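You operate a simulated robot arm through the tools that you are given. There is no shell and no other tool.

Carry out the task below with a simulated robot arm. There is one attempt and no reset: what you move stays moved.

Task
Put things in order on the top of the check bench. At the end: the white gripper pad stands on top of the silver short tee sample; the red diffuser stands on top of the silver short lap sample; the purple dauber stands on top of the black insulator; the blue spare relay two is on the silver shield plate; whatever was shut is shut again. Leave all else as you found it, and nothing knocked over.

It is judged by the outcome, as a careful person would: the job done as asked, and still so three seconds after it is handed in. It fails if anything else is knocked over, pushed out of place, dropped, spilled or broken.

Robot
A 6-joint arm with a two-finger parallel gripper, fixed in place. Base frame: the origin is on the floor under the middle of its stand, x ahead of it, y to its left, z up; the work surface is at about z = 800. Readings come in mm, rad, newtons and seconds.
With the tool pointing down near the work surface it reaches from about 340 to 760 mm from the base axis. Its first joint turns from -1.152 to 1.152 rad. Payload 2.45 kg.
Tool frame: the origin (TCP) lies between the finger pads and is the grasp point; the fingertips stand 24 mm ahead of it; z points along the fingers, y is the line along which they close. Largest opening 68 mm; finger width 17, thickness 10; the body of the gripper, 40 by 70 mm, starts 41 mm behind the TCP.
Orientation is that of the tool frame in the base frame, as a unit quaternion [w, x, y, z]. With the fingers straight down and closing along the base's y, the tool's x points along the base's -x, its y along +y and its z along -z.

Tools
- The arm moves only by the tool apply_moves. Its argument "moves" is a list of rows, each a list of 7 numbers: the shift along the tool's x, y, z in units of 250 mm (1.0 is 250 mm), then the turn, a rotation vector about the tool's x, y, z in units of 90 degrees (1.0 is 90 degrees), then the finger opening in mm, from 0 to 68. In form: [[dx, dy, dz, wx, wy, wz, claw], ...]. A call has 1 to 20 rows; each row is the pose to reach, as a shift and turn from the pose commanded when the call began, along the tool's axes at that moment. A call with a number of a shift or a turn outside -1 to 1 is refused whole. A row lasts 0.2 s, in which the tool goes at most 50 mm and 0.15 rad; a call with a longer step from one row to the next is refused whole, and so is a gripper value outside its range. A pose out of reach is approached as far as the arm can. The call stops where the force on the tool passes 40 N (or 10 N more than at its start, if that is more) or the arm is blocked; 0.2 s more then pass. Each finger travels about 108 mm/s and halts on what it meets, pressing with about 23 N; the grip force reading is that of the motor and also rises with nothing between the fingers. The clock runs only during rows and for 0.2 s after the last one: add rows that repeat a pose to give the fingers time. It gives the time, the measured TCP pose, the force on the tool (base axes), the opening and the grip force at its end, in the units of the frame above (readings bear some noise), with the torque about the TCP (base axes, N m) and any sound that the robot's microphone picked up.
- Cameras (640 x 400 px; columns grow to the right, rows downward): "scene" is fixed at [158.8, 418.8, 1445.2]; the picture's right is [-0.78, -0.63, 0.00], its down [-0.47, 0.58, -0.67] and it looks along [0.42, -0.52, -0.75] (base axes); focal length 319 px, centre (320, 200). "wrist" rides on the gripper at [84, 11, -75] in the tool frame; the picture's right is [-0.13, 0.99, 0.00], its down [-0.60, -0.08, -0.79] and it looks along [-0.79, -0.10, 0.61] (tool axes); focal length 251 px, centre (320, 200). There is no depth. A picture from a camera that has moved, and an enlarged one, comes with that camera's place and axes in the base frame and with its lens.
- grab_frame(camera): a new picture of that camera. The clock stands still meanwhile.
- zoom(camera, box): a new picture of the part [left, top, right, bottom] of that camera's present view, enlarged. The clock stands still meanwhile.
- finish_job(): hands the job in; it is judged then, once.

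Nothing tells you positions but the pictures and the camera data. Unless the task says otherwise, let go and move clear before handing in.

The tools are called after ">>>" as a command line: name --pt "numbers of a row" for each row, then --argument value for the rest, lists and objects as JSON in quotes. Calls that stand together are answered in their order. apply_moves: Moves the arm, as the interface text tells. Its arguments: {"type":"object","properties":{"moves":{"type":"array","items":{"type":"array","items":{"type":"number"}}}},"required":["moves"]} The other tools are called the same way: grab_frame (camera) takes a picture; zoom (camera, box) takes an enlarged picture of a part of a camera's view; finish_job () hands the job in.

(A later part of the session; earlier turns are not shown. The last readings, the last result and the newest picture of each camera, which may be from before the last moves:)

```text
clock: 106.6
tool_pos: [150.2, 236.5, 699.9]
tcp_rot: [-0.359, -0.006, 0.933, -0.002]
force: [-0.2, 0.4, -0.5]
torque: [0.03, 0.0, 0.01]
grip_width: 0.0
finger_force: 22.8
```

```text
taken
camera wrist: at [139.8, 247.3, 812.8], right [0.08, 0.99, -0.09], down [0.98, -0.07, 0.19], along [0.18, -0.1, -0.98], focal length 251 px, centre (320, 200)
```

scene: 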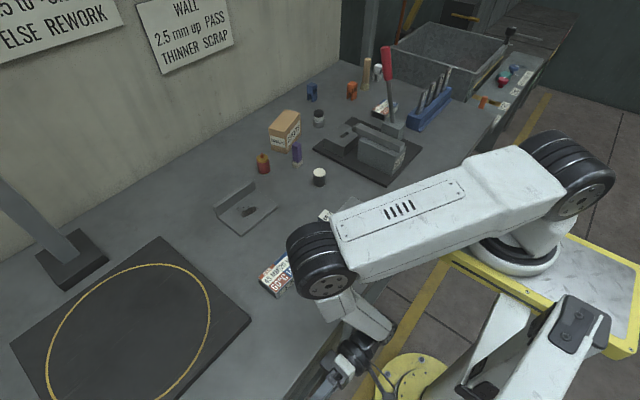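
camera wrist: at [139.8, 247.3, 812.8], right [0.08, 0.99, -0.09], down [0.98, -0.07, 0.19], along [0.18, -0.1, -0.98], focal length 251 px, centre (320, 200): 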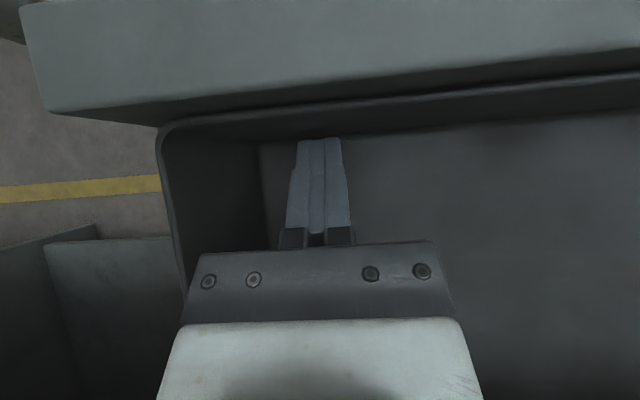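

>>> apply_moves --pt "-0.016 0 0.018 0 0 0 0" --pt "-0.032 0 0.036 0 0 0 0" --pt "-0.04 0 0.0445 0 0 0 0" --pt "-0.0455 0 0.0505 0 0 0 0" --pt "-0.051 0 0.0565 0 0 0 0" --pt "-0.054 0 0.06 0 0 0 0" --pt "-0.057 0 0.0633 0 0 0 0" --pt "-0.06 0 0.0666 0 0 0 0" --pt "-0.063 0 0.07 0 0 0 0" --pt "-0.066 0 0.0733 0 0 0 0" --pt "-0.069 0 0.0766 0 0 0 0" --pt "-0.072 0 0.08 0 0 0 0"

```text
clock: 108.8
tool_pos: [148.7, 232.5, 699.9]
tcp_rot: [-0.364, -0.008, 0.931, -0.011]
force: [0.2, 0.2, -0.2]
torque: [-0.01, -0.01, -0.02]
grip_width: 0.0
finger_force: 22.9
stopped in row 10: the arm was blocked; the commanded pose is now the measured one
```

>>> apply_moves --pt "0.05 0 -0.07 0 0 0 0" --pt "0.11 0 -0.15 0 0 0 0" --pt "0.17 -0.01 -0.24 0 0 0 0" --pt "0.236 -0.02 -0.327 0 0 0 0" --pt "0.236 -0.02 -0.327 0 0 0 0"

>>> grab_frame --camera "wrist"

```text
clock: 110.0
tool_pos: [164.7, 229.5, 797.3]
tcp_rot: [-0.36, -0.007, 0.933, -0.003]
force: [-0.2, 0.1, -0.2]
torque: [-0.01, -0.01, 0.04]
grip_width: 0.0
finger_force: 22.7
```

```text
taken
camera wrist: at [152.9, 242.1, 909.7], right [0.08, 0.99, -0.09], down [0.98, -0.06, 0.18], along [0.17, -0.1, -0.98], focal length 251 px, centre (320, 200)
```

wrist: 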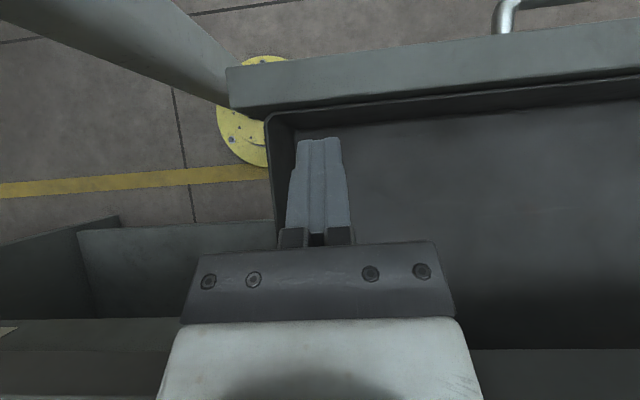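

>>> apply_moves --pt "0.016 -0.005 0.034 0 0.05 0 0" --pt "0.033 -0.009 0.068 0 0.1 0 0" --pt "0.05 -0.014 0.102 0 0.15 0 0" --pt "0.066 -0.018 0.136 0 0.198 0 0" --pt "0.066 -0.018 0.136 0 0.198 0 0"

>>> grab_frame --camera "wrist"

```text
clock: 111.2
tool_pos: [128.7, 226.5, 783.2]
tcp_rot: [-0.502, -0.005, 0.865, -0.007]
force: [0.9, -0.2, -0.2]
torque: [-0.01, -0.04, 0.06]
grip_width: 0.0
finger_force: 23.1
```

```text
taken
camera wrist: at [152.6, 239.4, 894.1], right [0.05, 0.99, -0.12], down [0.99, -0.06, -0.13], along [-0.14, -0.11, -0.98], focal length 251 px, centre (320, 200)
```

wrist: 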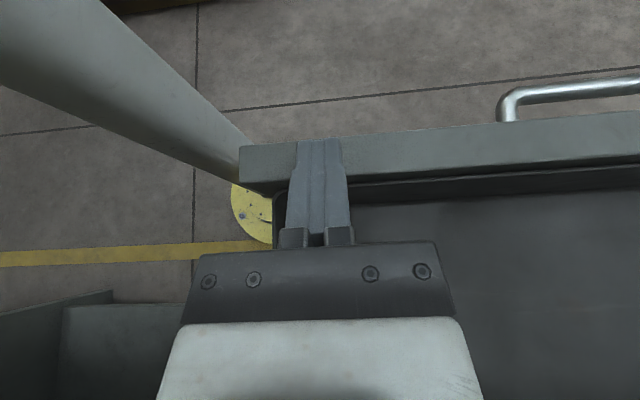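

>>> apply_moves --pt "-0.0122 0 0.0069 0 0 0 0" --pt "-0.0209 0 0.0119 0 0 0 0" --pt "-0.0244 0 0.0139 0 0 0 0" --pt "-0.0268 0 0.0152 0 0 0 0" --pt "-0.0292 0 0.0166 0 0 0 0" --pt "-0.0317 0 0.018 0 0 0 0" --pt "-0.0341 0 0.0194 0 0 0 0" --pt "-0.0365 0 0.0208 0 0 0 0" --pt "-0.039 0 0.0222 0 0 0 0" --pt "-0.0414 0 0.0236 0 0 0 0" --pt "-0.0438 0 0.025 0 0 0 0" --pt "-0.0463 0 0.0263 0 0 0 0"

```text
clock: 113.4
tool_pos: [128.0, 227.2, 773.2]
tcp_rot: [-0.505, -0.005, 0.863, -0.007]
force: [0.2, -0.2, 1.9]
torque: [-0.02, 0.01, -0.02]
grip_width: 0.1
finger_force: 23.2
stopped in row 11: the force on the tool passed its limit at 41 N (the readings are from after the stop); the commanded pose is now the measured one
```

Touching the top of the drawer front. Now a pressed drag in +x to close it.

>>> apply_moves --pt "-0.0005 0 0.0003 0 0 0 0" --pt "-0.0041 0 -0.006 0 0 0 0" --pt "-0.0076 0 -0.0122 0 0 0 0" --pt "-0.0112 0 -0.0185 0 0 0 0" --pt "-0.0148 0 -0.0247 0 0 0 0" --pt "-0.0183 0 -0.031 0 0 0 0" --pt "-0.0219 0 -0.0373 0 0 0 0" --pt "-0.0254 0 -0.0435 0 0 0 0" --pt "-0.029 0 -0.0498 0 0 0 0" --pt "-0.0326 0 -0.056 0 0 0 0" --pt "-0.0361 0 -0.0623 0 0 0 0" --pt "-0.0397 0 -0.0686 0 0 0 0" --pt "-0.0432 0 -0.0748 0 0 0 0" --pt "-0.0468 0 -0.0811 0 0 0 0" --pt "-0.0504 0 -0.0873 0 0 0 0" --pt "-0.0539 0 -0.0936 0 0 0 0" --pt "-0.0575 0 -0.0999 0 0 0 0" --pt "-0.061 0 -0.1061 0 0 0 0" --pt "-0.0646 0 -0.1124 0 0 0 0"

>>> grab_frame --camera "wrist"

```text
clock: 117.4
tool_pos: [148.3, 219.1, 772.3]
tcp_rot: [-0.505, -0.006, 0.863, -0.003]
force: [0.5, -0.6, 1.2]
torque: [0.01, 0.0, -0.05]
grip_width: 0.1
finger_force: 23.2
out of reach, approached as far as the arm can: row 11, 12, 13, 14, 15, 16, 17, 18, 19
```

```text
taken
camera wrist: at [174.7, 230.6, 882.6], right [0.05, 0.99, -0.11], down [0.99, -0.06, -0.14], along [-0.14, -0.1, -0.98], focal length 251 px, centre (320, 200)
```

wrist: 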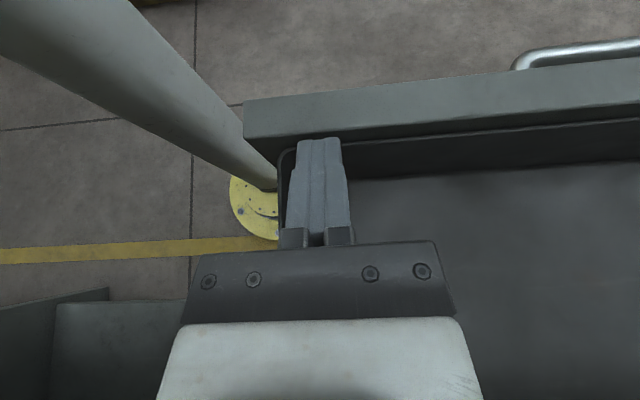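

The finger slid off without moving the drawer. I'll instead pinch the drawer's thin side wall (around y 192, top z≈736) and move it in that way.

>>> apply_moves --pt "0.03 0 -0.02 0 0 0 10" --pt "0.04 -0.03 -0.06 0 -0.06 0 20" --pt "0.035 -0.07 -0.09 0 -0.12 0 30" --pt "0.026 -0.108 -0.116 0 -0.173 0 40" --pt "0.026 -0.108 -0.116 0 -0.173 0 40"

>>> grab_frame --camera "wrist"

```text
clock: 118.6
tool_pos: [172.0, 191.9, 791.6]
tcp_rot: [-0.383, -0.006, 0.924, -0.005]
force: [0.2, -0.5, 0.1]
torque: [-0.03, 0.01, 0.0]
grip_width: 40.3
finger_force: 0.0
```

```text
taken
camera wrist: at [166.6, 204.0, 905.0], right [0.08, 0.99, -0.1], down [0.99, -0.06, 0.13], along [0.13, -0.11, -0.99], focal length 251 px, centre (320, 200)
```

wrist: 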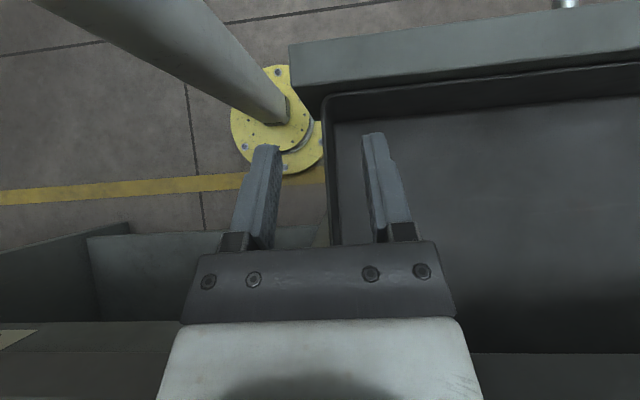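

The side wall sits between the open fingers. Lowering and gripping it.

>>> apply_moves --pt "-0.05 0 0.05 0 0 0 40" --pt "-0.1 0 0.1 0 0 0 40" --pt "-0.147 0 0.147 0 0 0 40" --pt "-0.147 0 0.147 0 0 0 40" --pt "-0.147 0 0.147 0 0 0 0" --pt "-0.147 0 0.147 0 0 0 0"

>>> grab_frame --camera "wrist"

```text
clock: 120.0
tool_pos: [172.9, 191.9, 741.4]
tcp_rot: [-0.384, -0.006, 0.923, -0.005]
force: [-0.6, 1.4, -6.1]
torque: [0.37, 0.26, -0.84]
grip_width: 3.4
finger_force: 27.4
```

```text
taken
camera wrist: at [166.6, 203.8, 853.7], right [0.08, 0.99, -0.1], down [0.99, -0.06, 0.13], along [0.13, -0.11, -0.99], focal length 251 px, centre (320, 200)
```

wrist: 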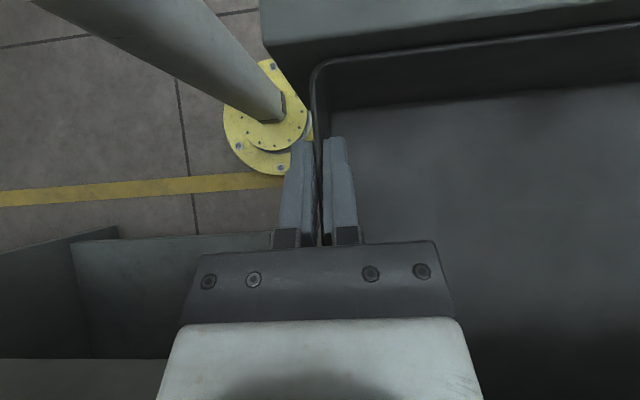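

Firm grip on the side wall. I'll carry it in +x while bringing the tool upright to clear the bench edge.

>>> apply_moves --pt "-0.0056 0 -0.0057 0 -0.0467 0 0" --pt "-0.0113 0 -0.0114 0 -0.0911 0 0" --pt "-0.0169 0 -0.017 0 -0.1356 0 0" --pt "-0.0225 0 -0.0227 0 -0.1689 0 0" --pt "-0.0338 0 -0.0341 0 -0.18 0 0" --pt "-0.0451 0 -0.0454 0 -0.1967 0 0" --pt "-0.0564 0 -0.0568 0 -0.2133 0 0" --pt "-0.0676 0 -0.0681 0 -0.2244 0 0" --pt "-0.0789 0 -0.0795 0 -0.2356 0 0" --pt "-0.0902 0 -0.0908 0 -0.2522 0 0" --pt "-0.1014 0 -0.1022 0 -0.2689 0 0" --pt "-0.1127 0 -0.1135 0 -0.2856 0 0" --pt "-0.124 0 -0.1249 0 -0.3133 0 0" --pt "-0.1353 0 -0.1362 0 -0.3411 0 0" --pt "-0.1465 0 -0.1476 0 -0.3689 0 0" --pt "-0.1578 0 -0.1589 0 -0.3967 0 0" --pt "-0.1691 0 -0.1703 0 -0.4244 0 0" --pt "-0.1804 0 -0.1816 0 -0.4578 0 0" --pt "-0.1888 0 -0.1901 0 -0.48 0 0" --pt "-0.1944 0 -0.1958 0 -0.5022 0 0"

>>> grab_frame --camera "wrist"

```text
clock: 124.0
tool_pos: [235.4, 191.7, 739.4]
tcp_rot: [-0.023, -0.008, 1.0, -0.005]
force: [-15.2, 5.4, 2.7]
torque: [0.52, -1.11, -0.58]
grip_width: 3.2
finger_force: 26.8
stopped in row 19: the force on the tool passed its limit at 52 N (the readings are from after the stop); the commanded pose is now the measured one
```

```text
taken
camera wrist: at [155.9, 202.6, 818.8], right [0.11, 0.99, -0.02], down [0.64, -0.06, 0.76], along [0.76, -0.1, -0.64], focal length 251 px, centre (320, 200)
```

wrist: 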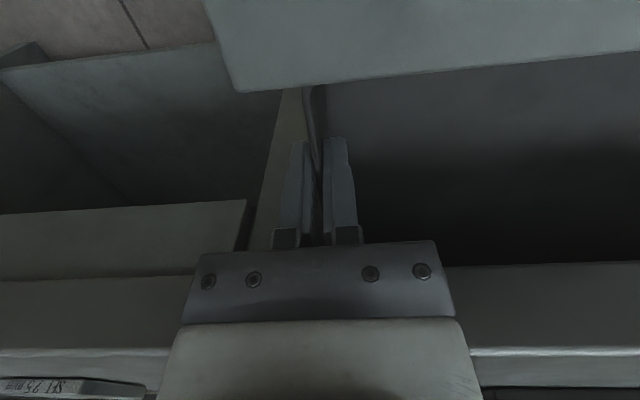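

The drawer went in about 62 mm. I'll release, step back, and take another stroke.

>>> apply_moves --pt "0.01 0 0 0 0 0 24" --pt "0.015 0 0 0 0 0 24" --pt "0.015 0 -0.08 0 0 0 24" --pt "0.02 0 -0.15 0 0 0 24" --pt "0.07 0 -0.15 0 0.08 0 24" --pt "0.12 0 -0.15 0 0.16 0 24" --pt "0.13 0 -0.15 0 0.193 0 24" --pt "0.13 0 -0.06 0 0.193 0 24" --pt "0.13 0 0.0 0 0.193 0 24" --pt "0.13 0 0.0 0 0.193 0 0" --pt "0.13 0 0.0 0 0.193 0 0"

>>> grab_frame --camera "wrist"

```text
clock: 126.4
tool_pos: [202.4, 191.7, 740.7]
tcp_rot: [-0.175, -0.006, 0.985, -0.007]
force: [0.3, -8.6, 3.0]
torque: [0.37, 0.12, -0.61]
grip_width: 3.2
finger_force: 27.3
```

```text
taken
camera wrist: at [150.2, 203.6, 840.9], right [0.11, 0.99, -0.06], down [0.84, -0.06, 0.54], along [0.53, -0.1, -0.84], focal length 251 px, centre (320, 200)
```

wrist: 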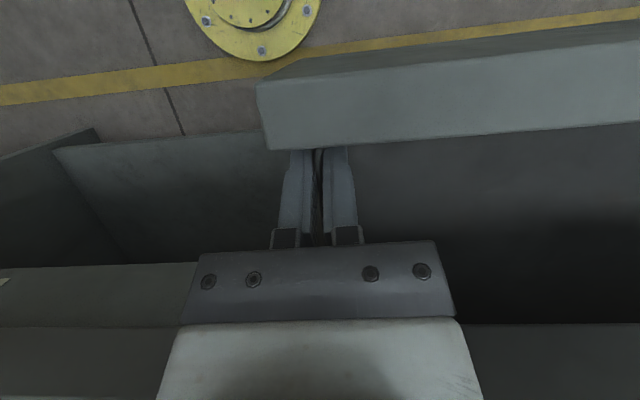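

>>> apply_moves --pt "-0.0113 0 -0.0041 0 -0.018 0 0" --pt "-0.0225 0 -0.0083 0 -0.036 0 0" --pt "-0.0338 0 -0.0124 0 -0.054 0 0" --pt "-0.045 0 -0.0166 0 -0.072 0 0" --pt "-0.0563 0 -0.0207 0 -0.09 0 0" --pt "-0.0676 0 -0.0249 0 -0.108 0 0" --pt "-0.0788 0 -0.029 0 -0.126 0 0" --pt "-0.0901 0 -0.0331 0 -0.144 0 0" --pt "-0.1014 0 -0.0373 0 -0.162 0 0" --pt "-0.1126 0 -0.0414 0 -0.18 0 0" --pt "-0.1239 0 -0.0456 0 -0.2 0 0" --pt "-0.1314 0 -0.0483 0 -0.215 0 0"

>>> grab_frame --camera "wrist"

```text
clock: 129.0
tool_pos: [237.9, 191.5, 740.1]
tcp_rot: [-0.007, -0.01, 1.0, -0.006]
force: [-13.5, 2.9, -11.6]
torque: [0.59, 0.31, -0.55]
grip_width: 3.2
finger_force: 27.6
```

```text
taken
camera wrist: at [155.4, 202.5, 817.1], right [0.11, 0.99, -0.01], down [0.62, -0.06, 0.79], along [0.78, -0.1, -0.62], focal length 251 px, centre (320, 200)
```

wrist: 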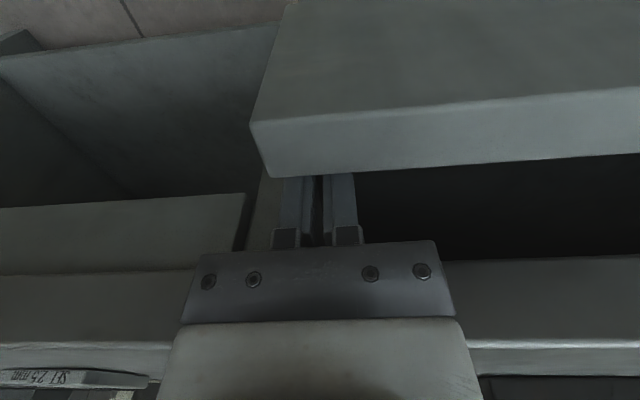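

>>> apply_moves --pt "0.01 0 0 0 0 0 24" --pt "0.01 0 -0.01 0 0 0 24" --pt "0.01 0 -0.13 0 0 0 24" --pt "0.02 0 -0.25 0 0 0 20" --pt "0.07 0.03 -0.26 0 0.07 0 10" --pt "0.12 0.06 -0.26 0 0.14 0 0" --pt "0.17 0.092 -0.26 0 0.21 0 0" --pt "0.225 0.092 -0.26 0 0.278 0 0" --pt "0.225 0.092 -0.26 0 0.278 0 0"

>>> grab_frame --camera "wrist"

```text
clock: 131.0
tool_pos: [183.9, 215.9, 805.5]
tcp_rot: [-0.224, -0.007, 0.975, -0.007]
force: [0.2, -0.4, 0.8]
torque: [0.0, 0.01, 0.01]
grip_width: 0.0
finger_force: 22.8
out of reach, approached as far as the arm can: row 6
```

```text
taken
camera wrist: at [141.0, 227.6, 910.9], right [0.1, 0.99, -0.07], down [0.89, -0.06, 0.45], along [0.44, -0.1, -0.89], focal length 251 px, centre (320, 200)
```

wrist: 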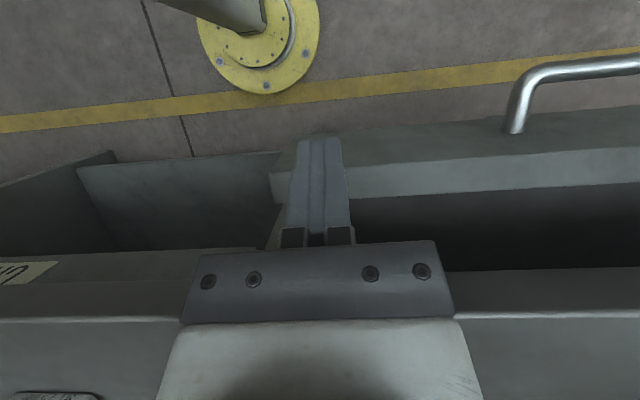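

>>> apply_moves --pt "-0.022 0 0.045 0 0 0 0" --pt "-0.044 0 0.09 0 0 0 0" --pt "-0.0657 0 0.135 0 0 0 0" --pt "-0.0657 0 0.135 0 0 0 0"

>>> apply_moves --pt "-0.0144 0 -0.007 0 -0.015 0 0" --pt "-0.0288 0 -0.014 0 -0.03 0 0" --pt "-0.0432 0 -0.021 0 -0.044 0 0" --pt "-0.0575 0 -0.028 0 -0.06 0 0" --pt "-0.0719 0 -0.035 0 -0.08 0 0" --pt "-0.0863 0 -0.042 0 -0.098 0 0" --pt "-0.1007 0 -0.049 0 -0.118 0 0" --pt "-0.1151 0 -0.056 0 -0.14 0 0" --pt "-0.1295 0 -0.063 0 -0.16 0 0" --pt "-0.1438 0 -0.07 0 -0.178 0 0" --pt "-0.1582 0 -0.077 0 -0.196 0 0" --pt "-0.1726 0 -0.084 0 -0.214 0 0" --pt "-0.187 0 -0.091 0 -0.232 0 0" --pt "-0.2014 0 -0.098 0 -0.25 0 0" --pt "-0.2158 0 -0.105 0 -0.262 0 0" --pt "-0.2301 0 -0.112 0 -0.272 0 0" --pt "-0.2445 0 -0.119 0 -0.28 0 0" --pt "-0.2589 0 -0.126 0 -0.288 0 0"

>>> grab_frame --camera "wrist"

```text
clock: 132.0
tool_pos: [183.9, 213.6, 767.9]
tcp_rot: [-0.223, -0.007, 0.975, -0.006]
force: [-0.3, -0.1, -0.2]
torque: [-0.01, 0.0, 0.01]
grip_width: 0.1
finger_force: 23.1
```

```text
clock: 135.8
tool_pos: [254.2, 215.3, 768.8]
tcp_rot: [0.002, -0.009, 1.0, -0.005]
force: [-2.1, -0.9, -0.6]
torque: [0.0, 0.04, 0.01]
grip_width: 0.0
finger_force: 22.8
```

```text
taken
camera wrist: at [171.9, 225.9, 844.8], right [0.11, 0.99, -0.01], down [0.6, -0.06, 0.8], along [0.79, -0.1, -0.61], focal length 251 px, centre (320, 200)
```

wrist: 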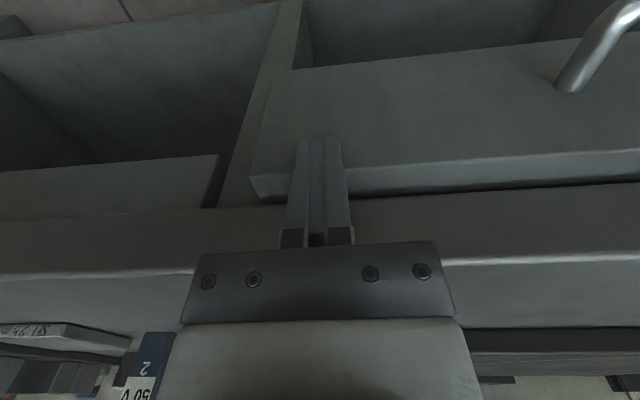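

Nearly closed. For the last bit I'll lean the fingertips forward so the upper finger stays clear of the bench edge, and push until it seats.

>>> apply_moves --pt "0.02 0 0 0 -0.07 0 0" --pt "0.02 0 0 0 -0.144 0 0" --pt "0.01 0 0 0 -0.144 0 0" --pt "0.0 0 0 0 -0.144 0 0" --pt "-0.01 0 0 0 -0.144 0 0" --pt "-0.02 0 0 0 -0.144 0 0" --pt "-0.028 0 0 0 -0.144 0 0" --pt "-0.036 0 0 0 -0.144 0 0" --pt "-0.044 0 0 0 -0.144 0 0" --pt "-0.05 0 0 0 -0.144 0 0" --pt "-0.056 0 0 0 -0.144 0 0" --pt "-0.06 0 0 0 -0.144 0 0" --pt "-0.064 0 0 0 -0.144 0 0" --pt "-0.068 0 0 0 -0.144 0 0"

>>> grab_frame --camera "wrist"

>>> zoom --camera "wrist" --box '[180, 60, 480, 260]'

```text
clock: 138.7
tool_pos: [268.8, 215.9, 768.8]
tcp_rot: [0.111, -0.014, 0.994, -0.006]
force: [-7.6, 3.5, 0.3]
torque: [0.01, 0.07, 0.02]
grip_width: 0.0
finger_force: 23.4
out of reach, approached as far as the arm can: row 2, 3
stopped in row 14: the force on the tool passed its limit at 45 N (the readings are from after the stop); the commanded pose is now the measured one
```

```text
taken
camera wrist: at [171.1, 224.9, 824.2], right [0.1, 0.99, 0.01], down [0.42, -0.06, 0.91], along [0.9, -0.09, -0.42], focal length 251 px, centre (320, 200)
```

wrist: 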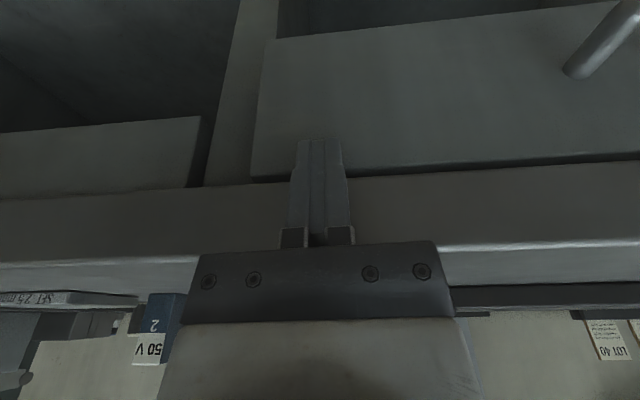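

```text
2.00 times, centred on (330, 160) of wrist
camera zoom: at [171.1, 224.9, 824.2], right [0.1, 0.99, 0.01], down [0.42, -0.06, 0.91], along [0.9, -0.09, -0.42], focal length 503 px, centre (300, 280)
```

zoom: 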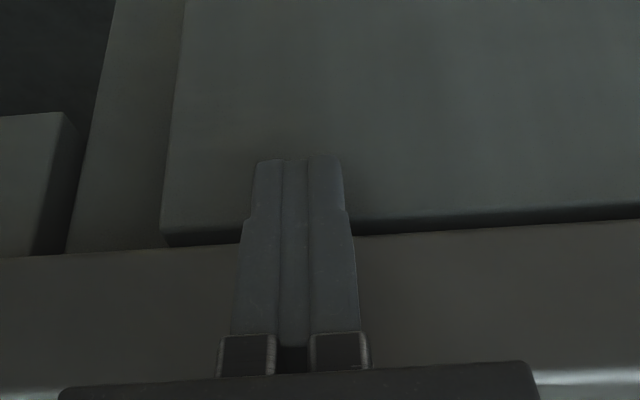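

The drawer is pushed home and seated (45 N stop at the flush position). Now I'll retreat upward and get on with the bench-top items, starting with the blue relay.

>>> apply_moves --pt "0.03 0 -0.007 0 0 0 0" --pt "0.0585 0 -0.0133 0 0 0 0" --pt "0.03 0 -0.13 0 0.05 0 0" --pt "0.0 0 -0.25 0 0.1 0 0" --pt "-0.0214 0 -0.364 0 0.142 0 0" --pt "-0.0214 0 -0.364 0 0.142 0 0"

>>> zoom --camera "wrist" --box '[150, 0, 450, 240]'

```text
clock: 140.1
tool_pos: [255.4, 215.0, 852.8]
tcp_rot: [0.01, -0.012, 1.0, -0.01]
force: [0.4, 0.9, -1.1]
torque: [-0.01, -0.02, 0.03]
grip_width: 0.1
finger_force: 22.4
out of reach, approached as far as the arm can: row 5, 6
```

```text
1.67 times, centred on (300, 120) of wrist
camera zoom: at [170.4, 225.6, 926.6], right [0.11, 0.99, -0.02], down [0.59, -0.05, 0.81], along [0.8, -0.1, -0.59], focal length 419 px, centre (353, 333)
```

zoom: 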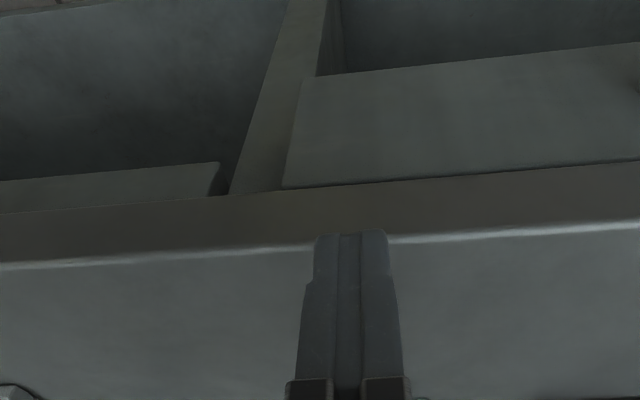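

The drawer front sits flush again. Moving over to the relay and looking at it from close.

>>> apply_moves --pt "-0.08 -0.05 -0.12 -0.004 0.004 0.005 30" --pt "-0.18 -0.15 -0.22 -0.008 0.008 0.01 50" --pt "-0.28 -0.25 -0.32 -0.0127 0.0127 0.0155 68" --pt "-0.38 -0.35 -0.42 -0.0127 0.0127 0.0155 68" --pt "-0.47 -0.45 -0.5 -0.0127 0.0127 0.0155 68" --pt "-0.56 -0.54 -0.56 -0.0127 0.0127 0.0155 68" --pt "-0.64 -0.61 -0.6 -0.0127 0.0127 0.0155 68" --pt "-0.64 -0.61 -0.6 -0.0127 0.0127 0.0155 68"

>>> grab_frame --camera "wrist"

>>> grab_frame --camera "scene"

```text
clock: 141.9
tool_pos: [397.8, 62.2, 955.0]
tcp_rot: [0.022, 0.0, 0.999, -0.043]
force: [0.3, -0.2, 0.7]
torque: [0.0, -0.02, -0.01]
grip_width: 68.0
finger_force: 0.0
out of reach, approached as far as the arm can: row 1, 2, 3, 4, 5, 6, 7, 8
```

```text
taken
camera wrist: at [310.8, 79.3, 1025.7], right [0.13, 0.99, -0.08], down [0.57, -0.01, 0.82], along [0.81, -0.15, -0.56], focal length 251 px, centre (320, 200)
```

wrist: 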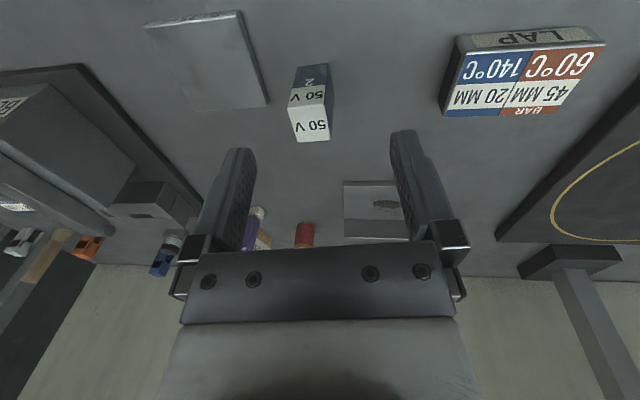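

```text
taken
```

scene: 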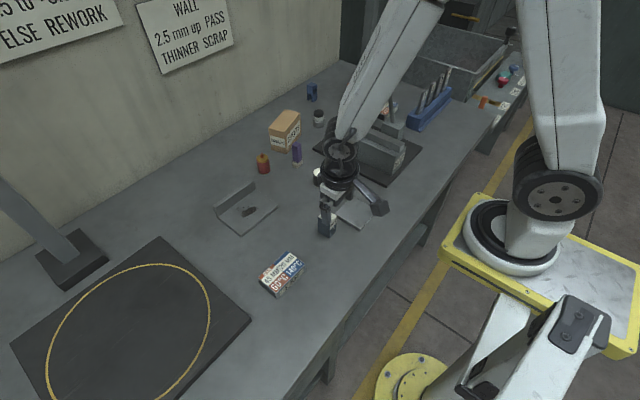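

The last pose came out slightly tilted. I'll re-level the tool and settle over the relay.

>>> apply_moves --pt "-0.02 0 -0.05 -0.03 0.015 0 68" --pt "-0.05 0 -0.1 -0.055 0.028 0 68" --pt "-0.08 0 -0.15 -0.055 0.028 0 68" --pt "-0.08 0 -0.15 -0.055 0.028 0 68"

```text
clock: 142.9
tool_pos: [398.0, 62.6, 955.1]
tcp_rot: [0.022, 0.0, 0.999, -0.043]
force: [0.1, 0.5, -0.5]
torque: [0.0, -0.02, 0.02]
grip_width: 67.8
finger_force: 0.1
out of reach, approached as far as the arm can: row 1, 2, 3, 4
```

>>> apply_moves --pt "0.1 0.1 0.05 0 0 0 68" --pt "0.15 0.15 0.05 0 0 0 68"

>>> apply_moves --pt "-0.1 0 0 0 0 0 68" --pt "-0.15 0 0 0 0 0 68"

>>> apply_moves --pt "0 -0.15 0 0 0 0 68" --pt "0 -0.25 0 0 0 0 68"

>>> zoom --camera "scene" --box '[280, 0, 640, 260]'

```text
clock: 143.5
tool_pos: [358.3, 99.9, 938.4]
tcp_rot: [0.021, 0.0, 0.999, -0.043]
force: [0.1, -0.5, 0.1]
torque: [0.0, 0.0, -0.02]
grip_width: 67.9
finger_force: 0.0
```

```text
clock: 144.1
tool_pos: [395.9, 97.2, 940.9]
tcp_rot: [0.023, 0.0, 0.999, -0.043]
force: [1.0, 0.4, -0.5]
torque: [0.0, -0.02, -0.07]
grip_width: 68.0
finger_force: 0.1
```

```text
clock: 144.7
tool_pos: [396.6, 36.2, 947.5]
tcp_rot: [0.023, 0.001, 0.999, -0.043]
force: [0.3, -0.4, -0.1]
torque: [-0.03, -0.03, 0.0]
grip_width: 68.0
finger_force: 0.0
```

```text
1.54 times, centred on (460, 130) of scene
camera zoom: at [158.8, 418.8, 1445.2], right [-0.78, -0.63, 0.0], down [-0.47, 0.58, -0.67], along [0.42, -0.52, -0.75], focal length 490 px, centre (105, 308)
```

zoom: 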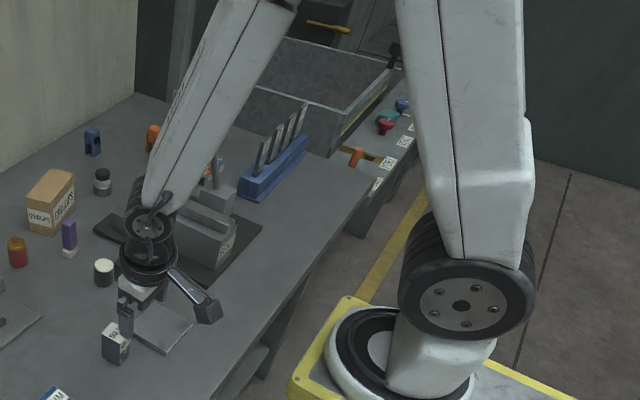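

>>> apply_moves --pt "0 0 0 -0.03 0.015 0 68" --pt "0 0 0 -0.055 0.028 0 68" --pt "0 0 0 -0.055 0.028 0 68"

```text
clock: 145.5
tool_pos: [395.1, 36.2, 947.4]
tcp_rot: [0.022, 0.001, 0.999, -0.043]
force: [0.0, -0.7, 0.0]
torque: [0.0, 0.0, 0.02]
grip_width: 68.0
finger_force: 0.1
out of reach, approached as far as the arm can: row 1, 2, 3
```

>>> apply_moves --pt "0 0 0 0 0 0.09 68" --pt "0 0 0 0 0 0.18 68"

>>> apply_moves --pt "0 0 0 -0.03 0.015 0 68" --pt "0 0 0 -0.05 0.02 0 68"

```text
clock: 146.1
tool_pos: [395.8, 37.4, 947.0]
tcp_rot: [0.027, 0.141, 0.989, -0.039]
force: [0.1, 0.5, -0.5]
torque: [0.02, 0.0, -0.02]
grip_width: 68.0
finger_force: 0.0
```

```text
clock: 146.7
tool_pos: [391.5, 37.8, 938.4]
tcp_rot: [0.029, 0.141, 0.989, -0.026]
force: [0.8, -0.4, -0.2]
torque: [0.01, 0.03, 0.0]
grip_width: 68.1
finger_force: 0.0
out of reach, approached as far as the arm can: row 1, 2
```

>>> apply_moves --pt "0 0 -0.1 0 0 0 68" --pt "0 0 -0.2 0 0 0 68"

>>> apply_moves --pt "-0.15 -0.05 0 0 0 0 68" --pt "-0.3 -0.1 0 0 0 0 68"

>>> grab_frame --camera "scene"

```text
clock: 147.3
tool_pos: [383.3, 40.7, 973.9]
tcp_rot: [0.038, 0.14, 0.989, -0.037]
force: [0.7, 0.1, 0.4]
torque: [-0.02, 0.0, 0.0]
grip_width: 67.9
finger_force: 0.1
out of reach, approached as far as the arm can: row 1, 2
```

```text
clock: 147.9
tool_pos: [438.1, -3.2, 964.1]
tcp_rot: [0.039, 0.139, 0.988, -0.045]
force: [0.0, -0.5, 0.5]
torque: [-0.01, -0.01, -0.01]
grip_width: 67.9
finger_force: 0.1
out of reach, approached as far as the arm can: row 1, 2
```

```text
taken
```

scene: 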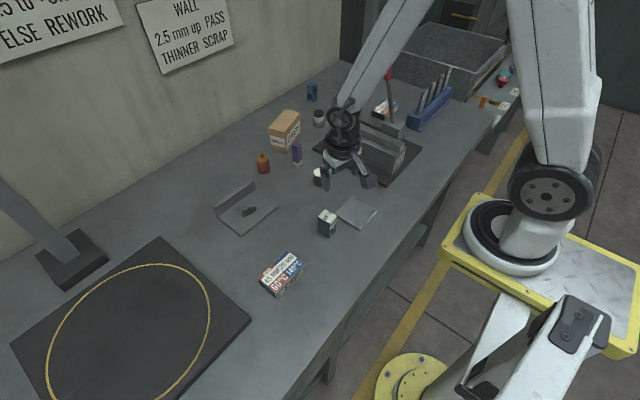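

>>> zoom --camera "scene" --box '[280, 60, 440, 200]'

>>> grab_frame --camera "wrist"

```text
2.86 times, centred on (360, 130) of scene
camera zoom: at [158.8, 418.8, 1445.2], right [-0.78, -0.63, 0.0], down [-0.47, 0.58, -0.67], along [0.42, -0.52, -0.75], focal length 911 px, centre (206, 400)
```

zoom: 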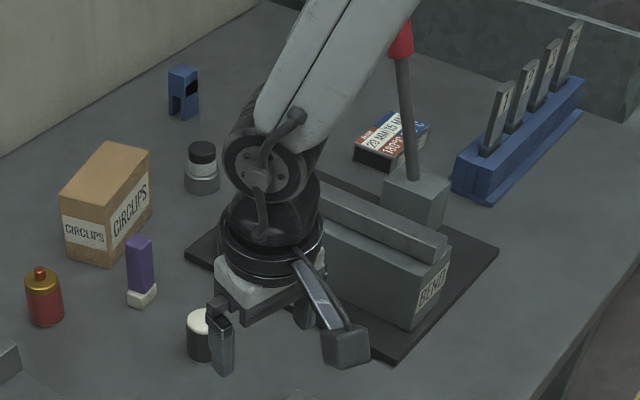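

```text
taken
camera wrist: at [357.5, 38.2, 1030.2], right [0.4, 0.91, -0.07], down [0.51, -0.16, 0.85], along [0.76, -0.37, -0.53], focal length 251 px, centre (320, 200)
```

wrist: 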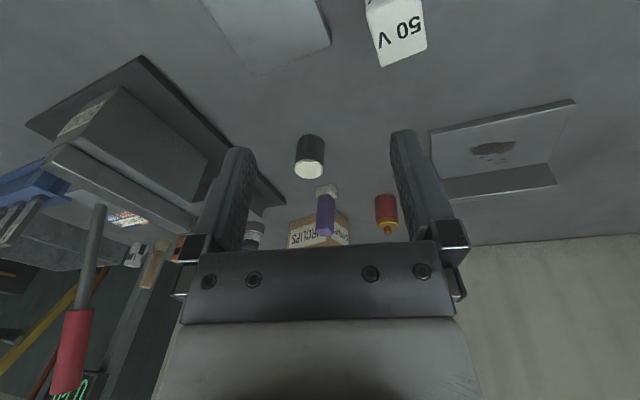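

>>> apply_moves --pt "-0.1 0.05 0 0 0 0 68" --pt "-0.2 0.1 0 0 0 0 68" --pt "-0.3 0.12 0.0 0 0 0 68"

>>> apply_moves --pt "0 0 0 -0.03 0.02 -0.05 68" --pt "0 0 0 -0.05 0.04 -0.1 68" --pt "0 0 0 -0.05 0.04 -0.18 68"

```text
clock: 148.7
tool_pos: [507.6, 6.6, 948.4]
tcp_rot: [0.044, 0.141, 0.988, -0.053]
force: [-0.7, -0.5, 0.4]
torque: [0.0, 0.02, 0.01]
grip_width: 68.1
finger_force: 0.0
out of reach, approached as far as the arm can: row 1, 2, 3
```

```text
clock: 149.5
tool_pos: [487.8, 8.3, 924.6]
tcp_rot: [0.029, 0.021, 0.998, -0.049]
force: [-0.1, -0.2, -0.1]
torque: [-0.01, 0.01, 0.0]
grip_width: 68.1
finger_force: 0.1
out of reach, approached as far as the arm can: row 1, 2, 3
```

>>> apply_moves --pt "0 0 0 0.05 0 0 68" --pt "0 0 0 0.1 0 0 68"

>>> apply_moves --pt "0 0 0 -0.08 0 0 68" --pt "0 0 0 -0.16 0 0 68" --pt "0 0 0 -0.2 0 0 68"

```text
clock: 150.1
tool_pos: [487.7, 7.8, 926.8]
tcp_rot: [0.027, 0.023, 0.991, -0.128]
force: [-0.2, 0.7, 0.0]
torque: [0.0, -0.01, 0.03]
grip_width: 68.1
finger_force: 0.1
```

```text
clock: 150.9
tool_pos: [483.3, 7.9, 919.5]
tcp_rot: [0.033, 0.02, 0.998, -0.044]
force: [0.3, 1.1, 0.4]
torque: [0.02, 0.01, -0.01]
grip_width: 68.3
finger_force: 0.0
out of reach, approached as far as the arm can: row 2, 3
```

The wrist seems to have ended up in a flipped configuration and sits against a joint limit that keeps it from levelling. I'll unwind it in free air: tilt sideways, swing the tool outward past the forearm line, then come back down.

>>> apply_moves --pt "0 -0.06 -0.01 0.08 0 0 40" --pt "0 -0.128 -0.026 0.16 0 0 30" --pt "0 -0.16 -0.04 0.22 0 0 20"

>>> grab_frame --camera "scene"

```text
clock: 151.7
tool_pos: [479.6, -30.2, 932.9]
tcp_rot: [0.03, 0.027, 0.976, -0.215]
force: [-0.1, -0.1, -0.7]
torque: [-0.01, 0.01, -0.02]
grip_width: 19.9
finger_force: 0.1
```

```text
taken
```

scene: 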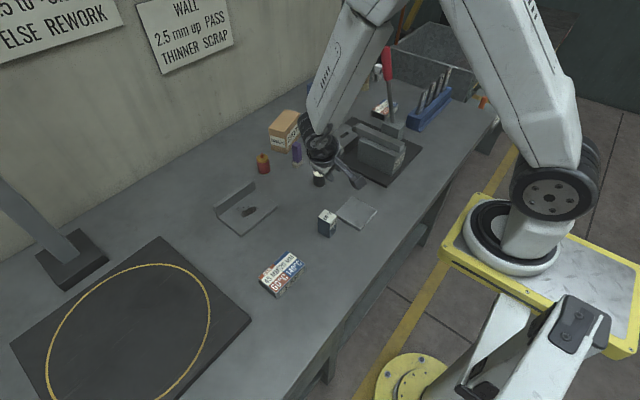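

>>> apply_moves --pt "-0.06 0 -0.02 0 -0.08 0 10" --pt "-0.12 0 -0.045 0 -0.16 0 0" --pt "-0.18 0 -0.075 0 -0.24 0 0" --pt "-0.24 0 -0.105 0 -0.32 0 0" --pt "-0.3 0 -0.135 0 -0.4 0 0" --pt "-0.35 0 -0.16 0 -0.48 0 0" --pt "-0.398 0 -0.186 0 -0.556 0 0" --pt "-0.398 0 -0.186 0 -0.556 0 0"

>>> grab_frame --camera "scene"

```text
clock: 153.5
tool_pos: [575.4, -14.6, 981.2]
tcp_rot: [0.441, -0.066, 0.871, -0.205]
force: [-0.4, -0.1, 1.1]
torque: [0.0, -0.02, -0.01]
grip_width: 0.2
finger_force: 22.9
```

```text
taken
```

scene: 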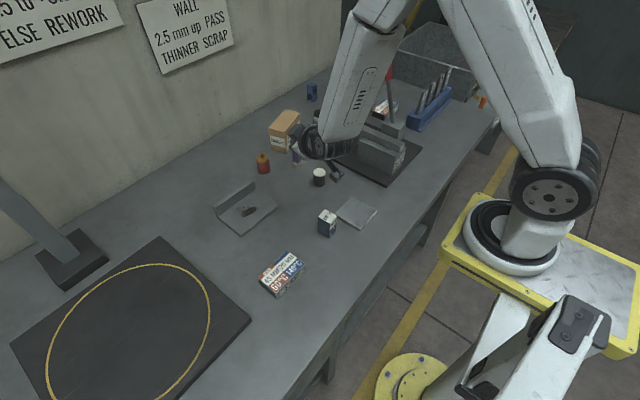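

>>> apply_moves --pt "-0.002 0.05 -0.005 -0.0543 -0.0304 -0.0386 0" --pt "-0.008 0.1 -0.014 -0.1087 -0.0609 -0.0772 0" --pt "-0.017 0.15 -0.028 -0.163 -0.0913 -0.1157 0" --pt "-0.029 0.2 -0.045 -0.2174 -0.1218 -0.1543 0" --pt "-0.043 0.246 -0.065 -0.2717 -0.1522 -0.1929 0" --pt "-0.043 0.246 -0.065 -0.2717 -0.1522 -0.1929 0"

>>> grab_frame --camera "scene"

```text
clock: 154.9
tool_pos: [574.3, 48.2, 972.5]
tcp_rot: [0.48, -0.311, 0.817, -0.071]
force: [-0.1, -0.9, -0.1]
torque: [0.01, -0.03, -0.04]
grip_width: 0.1
finger_force: 23.1
```

```text
taken
```

scene: 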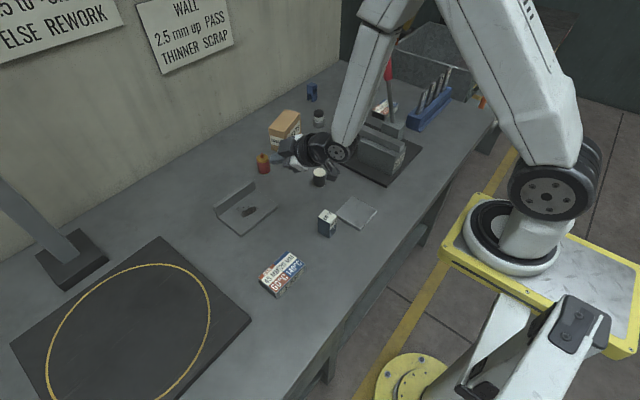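

Good, no limits hit. Now align the tool within the arm's plane and swing it back down to vertical.

>>> apply_moves --pt "-0.0046 0.0085 0 -0.0114 -0.0033 0.0739 0" --pt "-0.0093 0.017 0 -0.0228 -0.0065 0.1478 0" --pt "-0.0139 0.0255 0 -0.0341 -0.0098 0.2217 0" --pt "-0.0185 0.034 0 -0.0455 -0.013 0.2956 0" --pt "-0.0185 0.034 0 -0.0455 -0.013 0.2956 0"

>>> apply_moves --pt "0.0656 0 -0.0042 0 0.0806 0 0" --pt "0.1302 0 -0.0166 0 0.1611 0 0" --pt "0.1927 0 -0.037 0 0.2417 0 0" --pt "0.2521 0 -0.0652 0 0.3222 0 0" --pt "0.3075 0 -0.1007 0 0.4028 0 0" --pt "0.358 0 -0.1428 0 0.4833 0 0" --pt "0.4027 0 -0.191 0 0.5639 0 0" --pt "0.441 0 -0.2445 0 0.6444 0 0" --pt "0.441 0 -0.2445 0 0.6444 0 0"

>>> grab_frame --camera "scene"

```text
clock: 156.1
tool_pos: [573.0, 58.7, 973.5]
tcp_rot: [0.481, -0.132, 0.864, 0.073]
force: [0.6, -0.5, -0.3]
torque: [-0.03, -0.01, 0.01]
grip_width: 0.2
finger_force: 23.3
```

```text
clock: 158.1
tool_pos: [448.9, 26.5, 890.0]
tcp_rot: [0.02, -0.115, 0.992, 0.04]
force: [-0.6, -2.2, -0.8]
torque: [0.12, -0.06, 0.08]
grip_width: 0.3
finger_force: 23.3
out of reach, approached as far as the arm can: row 6, 7, 8, 9
```

```text
taken
```

scene: 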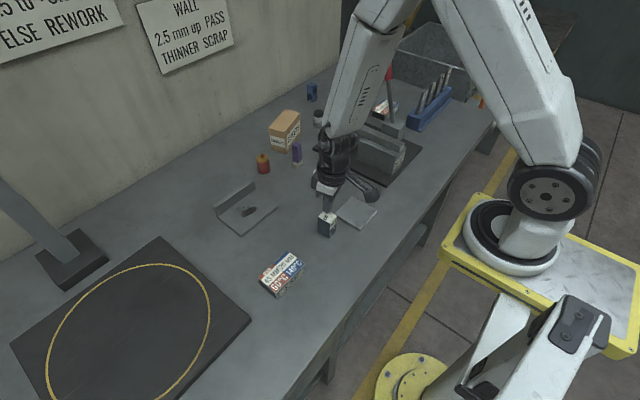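

>>> zoom --camera "scene" --box '[290, 120, 390, 250]'

>>> apply_moves --pt "0 0 -0.06 0 0 0 0" --pt "0 0 -0.12 0 0 0 0" --pt "0 0 -0.2 0 0 0 0"

>>> zoom --camera "scene" --box '[290, 120, 390, 250]'

```text
3.08 times, centred on (340, 185) of scene
camera zoom: at [158.8, 418.8, 1445.2], right [-0.78, -0.63, 0.0], down [-0.47, 0.58, -0.67], along [0.42, -0.52, -0.75], focal length 981 px, centre (258, 246)
```

zoom: 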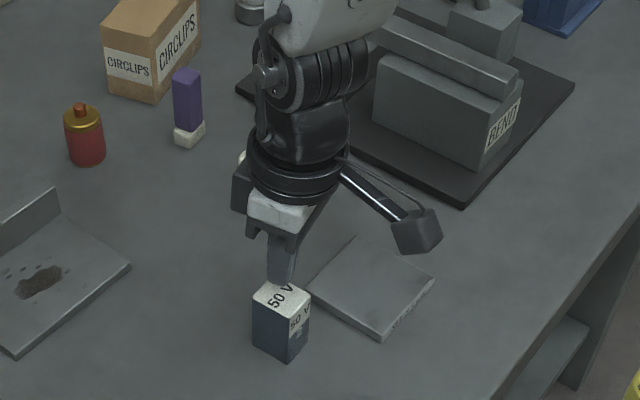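

```text
clock: 158.9
tool_pos: [441.4, 18.2, 933.9]
tcp_rot: [0.023, -0.152, 0.987, 0.041]
force: [-1.4, 0.6, -0.6]
torque: [-0.02, 0.02, -0.04]
grip_width: 0.0
finger_force: 22.8
out of reach, approached as far as the arm can: row 2, 3
```

```text
3.08 times, centred on (340, 185) of scene
camera zoom: at [158.8, 418.8, 1445.2], right [-0.78, -0.63, 0.0], down [-0.47, 0.58, -0.67], along [0.42, -0.52, -0.75], focal length 981 px, centre (258, 246)
```

zoom: 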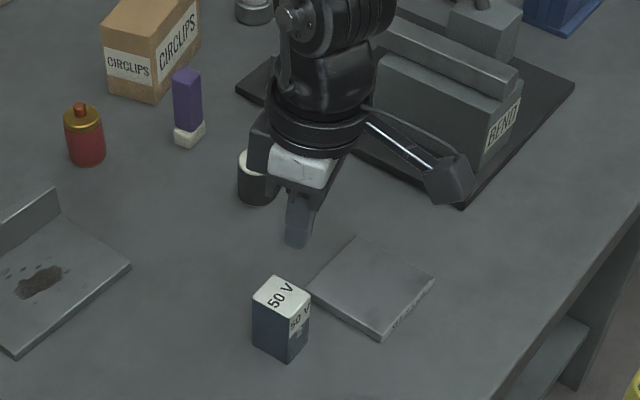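

The relay is undisturbed. The wrist went to the opposite limit, so I'll swing outward again but slightly to the other side, which should carry it through to the normal configuration.

>>> apply_moves --pt "-0.0647 -0.03 -0.004 0.036 -0.0794 0 0" --pt "-0.1284 -0.06 -0.0161 0.073 -0.1589 0 0" --pt "-0.1902 -0.06 -0.036 0.073 -0.2383 0 0" --pt "-0.2489 -0.06 -0.0635 0.073 -0.3178 0 0" --pt "-0.3038 -0.06 -0.098 0.073 -0.3972 0 0" --pt "-0.354 -0.06 -0.1391 0.073 -0.4767 0 0" --pt "-0.3986 -0.06 -0.1861 0.073 -0.5561 0 0" --pt "-0.3986 -0.06 -0.1861 0.073 -0.5561 0 0"

>>> grab_frame --camera "scene"

```text
clock: 160.7
tool_pos: [538.5, 31.8, 980.8]
tcp_rot: [0.442, -0.123, 0.888, 0.036]
force: [0.5, -0.1, 0.6]
torque: [-0.02, 0.04, -0.01]
grip_width: 0.0
finger_force: 23.0
out of reach, approached as far as the arm can: row 2, 3, 4
```

```text
taken
```

scene: 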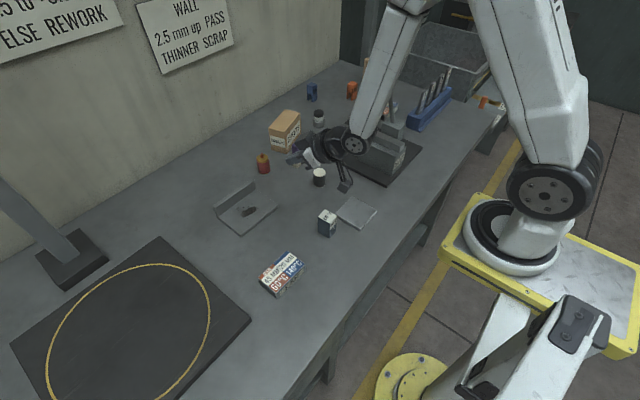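

>>> apply_moves --pt "0 -0.06 -0.004 0.075 0 0 0" --pt "0 -0.12 -0.015 0.15 0 0 0" --pt "0 -0.178 -0.0314 0.222 0 0 0" --pt "0 -0.178 -0.0314 0.222 0 0 0"

```text
clock: 161.7
tool_pos: [543.8, -11.3, 985.6]
tcp_rot: [0.456, -0.044, 0.881, -0.119]
force: [0.1, 0.6, 0.1]
torque: [-0.02, -0.02, -0.01]
grip_width: 0.0
finger_force: 23.3
```

>>> apply_moves --pt "0.0626 -0.0073 -0.0038 0.0089 0.0768 0 0" --pt "0.1241 -0.0144 -0.0152 0.0179 0.1537 0 0" --pt "0.1842 -0.0214 -0.0342 0.0268 0.2305 0 0" --pt "0.2409 -0.028 -0.06 0.0358 0.3073 0 0" --pt "0.2948 -0.0343 -0.0931 0.0447 0.3841 0 0" --pt "0.3439 -0.04 -0.132 0.0537 0.461 0 0" --pt "0.388 -0.0452 -0.1768 0.0626 0.5378 0 0" --pt "0.388 -0.0452 -0.1768 0.0626 0.5378 0 0"

```text
clock: 163.5
tool_pos: [450.8, -35.3, 938.6]
tcp_rot: [0.057, 0.029, 0.984, -0.167]
force: [0.9, 0.4, 1.1]
torque: [0.01, -0.02, -0.03]
grip_width: 0.1
finger_force: 23.0
```

>>> apply_moves --pt "0.021 0.056 -0.004 -0.0705 0.0264 0 0" --pt "0.042 0.113 -0.015 -0.141 0.0528 0 0" --pt "0.0633 0.169 -0.0328 -0.2114 0.0792 0 0" --pt "0.0633 0.169 -0.0328 -0.2114 0.0792 0 0"

```text
clock: 164.5
tool_pos: [434.7, 0.8, 920.2]
tcp_rot: [0.015, 0.03, 0.999, -0.039]
force: [-0.2, 0.3, -0.5]
torque: [0.01, 0.02, 0.01]
grip_width: 0.0
finger_force: 22.9
out of reach, approached as far as the arm can: row 3, 4
```

Still at the limit on that side. I'll mirror the manoeuvre: swing outward leaning clearly to the −n side (opposite of the present limit), which should force the bend joint through zero.

>>> apply_moves --pt "-0.023 0.065 -0.006 -0.08 -0.029 0 0" --pt "-0.0463 0.129 -0.0184 -0.16 -0.0575 0 0" --pt "-0.088 0.1435 -0.029 -0.18 -0.11 0 0" --pt "-0.1293 0.158 -0.0421 -0.1995 -0.1632 0 0" --pt "-0.1685 0.171 -0.06 -0.2184 -0.2156 0 0" --pt "-0.2076 0.1838 -0.0801 -0.2372 -0.2679 0 0" --pt "-0.2433 0.195 -0.105 -0.2565 -0.3208 0 0" --pt "-0.279 0.2059 -0.1323 -0.2757 -0.3737 0 0" --pt "-0.31 0.2146 -0.164 -0.295 -0.4267 0 0" --pt "-0.3411 0.2233 -0.1971 -0.314 -0.4796 0 0" --pt "-0.3411 0.2233 -0.1971 -0.314 -0.4796 0 0"

```text
clock: 166.9
tool_pos: [521.3, 57.3, 969.8]
tcp_rot: [0.384, 0.009, 0.903, 0.192]
force: [0.7, 0.8, -0.7]
torque: [0.01, -0.01, -0.03]
grip_width: 0.2
finger_force: 22.4
out of reach, approached as far as the arm can: row 1, 2, 3
```

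>>> apply_moves --pt "0.0644 0.0612 -0.008 -0.0765 0.0806 0 0" --pt "0.1287 0.1223 -0.0313 -0.153 0.1611 0 0" --pt "0.182 0.104 -0.05 -0.131 0.233 0 0" --pt "0.236 0.0855 -0.0715 -0.11 0.305 0 0" --pt "0.2893 0.0671 -0.0933 -0.0876 0.3776 0 0" --pt "0.3277 0.0526 -0.127 -0.069 0.441 0 0" --pt "0.366 0.038 -0.161 -0.051 0.5045 0 0" --pt "0.4046 0.0235 -0.1944 -0.033 0.568 0 0" --pt "0.393 -0.028 -0.1935 0.04 0.552 0 0" --pt "0.382 -0.08 -0.193 0.113 0.5356 0 0" --pt "0.3705 -0.132 -0.1925 0.186 0.5195 0 0" --pt "0.3589 -0.184 -0.1919 0.258 0.5033 0 0" --pt "0.3589 -0.184 -0.1919 0.258 0.5033 0 0"

```text
refused: row 1 steps farther than a row can; nothing moved
```

>>> apply_moves --pt "0.0429 0.0408 -0.004 -0.051 0.0537 0 0" --pt "0.0858 0.0815 -0.0145 -0.102 0.1074 0 0" --pt "0.1287 0.1223 -0.0313 -0.153 0.1611 0 0" --pt "0.182 0.104 -0.05 -0.131 0.233 0 0" --pt "0.236 0.0855 -0.0715 -0.11 0.305 0 0" --pt "0.2893 0.0671 -0.0933 -0.0876 0.3776 0 0" --pt "0.3277 0.0526 -0.127 -0.069 0.441 0 0" --pt "0.366 0.038 -0.161 -0.051 0.5045 0 0" --pt "0.4046 0.0235 -0.1944 -0.033 0.568 0 0" --pt "0.393 -0.028 -0.1935 0.04 0.552 0 0" --pt "0.382 -0.08 -0.193 0.113 0.5356 0 0" --pt "0.3705 -0.132 -0.1925 0.186 0.5195 0 0" --pt "0.3589 -0.184 -0.1919 0.258 0.5033 0 0" --pt "0.3589 -0.184 -0.1919 0.258 0.5033 0 0"

>>> grab_frame --camera "scene"

```text
clock: 169.9
tool_pos: [431.1, 12.0, 919.8]
tcp_rot: [0.0, 0.011, 1.0, -0.001]
force: [0.3, -0.3, -0.3]
torque: [-0.01, -0.05, -0.03]
grip_width: 0.0
finger_force: 23.1
```

```text
taken
```

scene: 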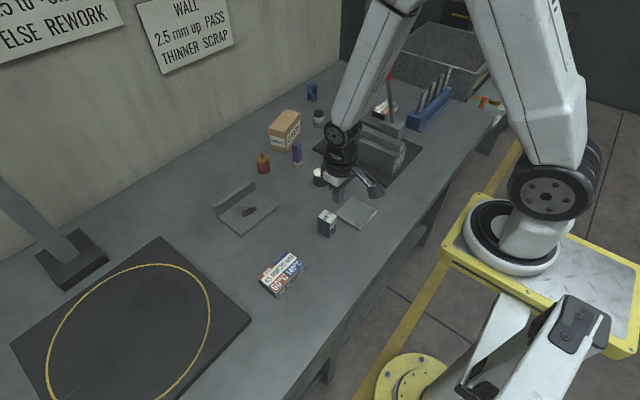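

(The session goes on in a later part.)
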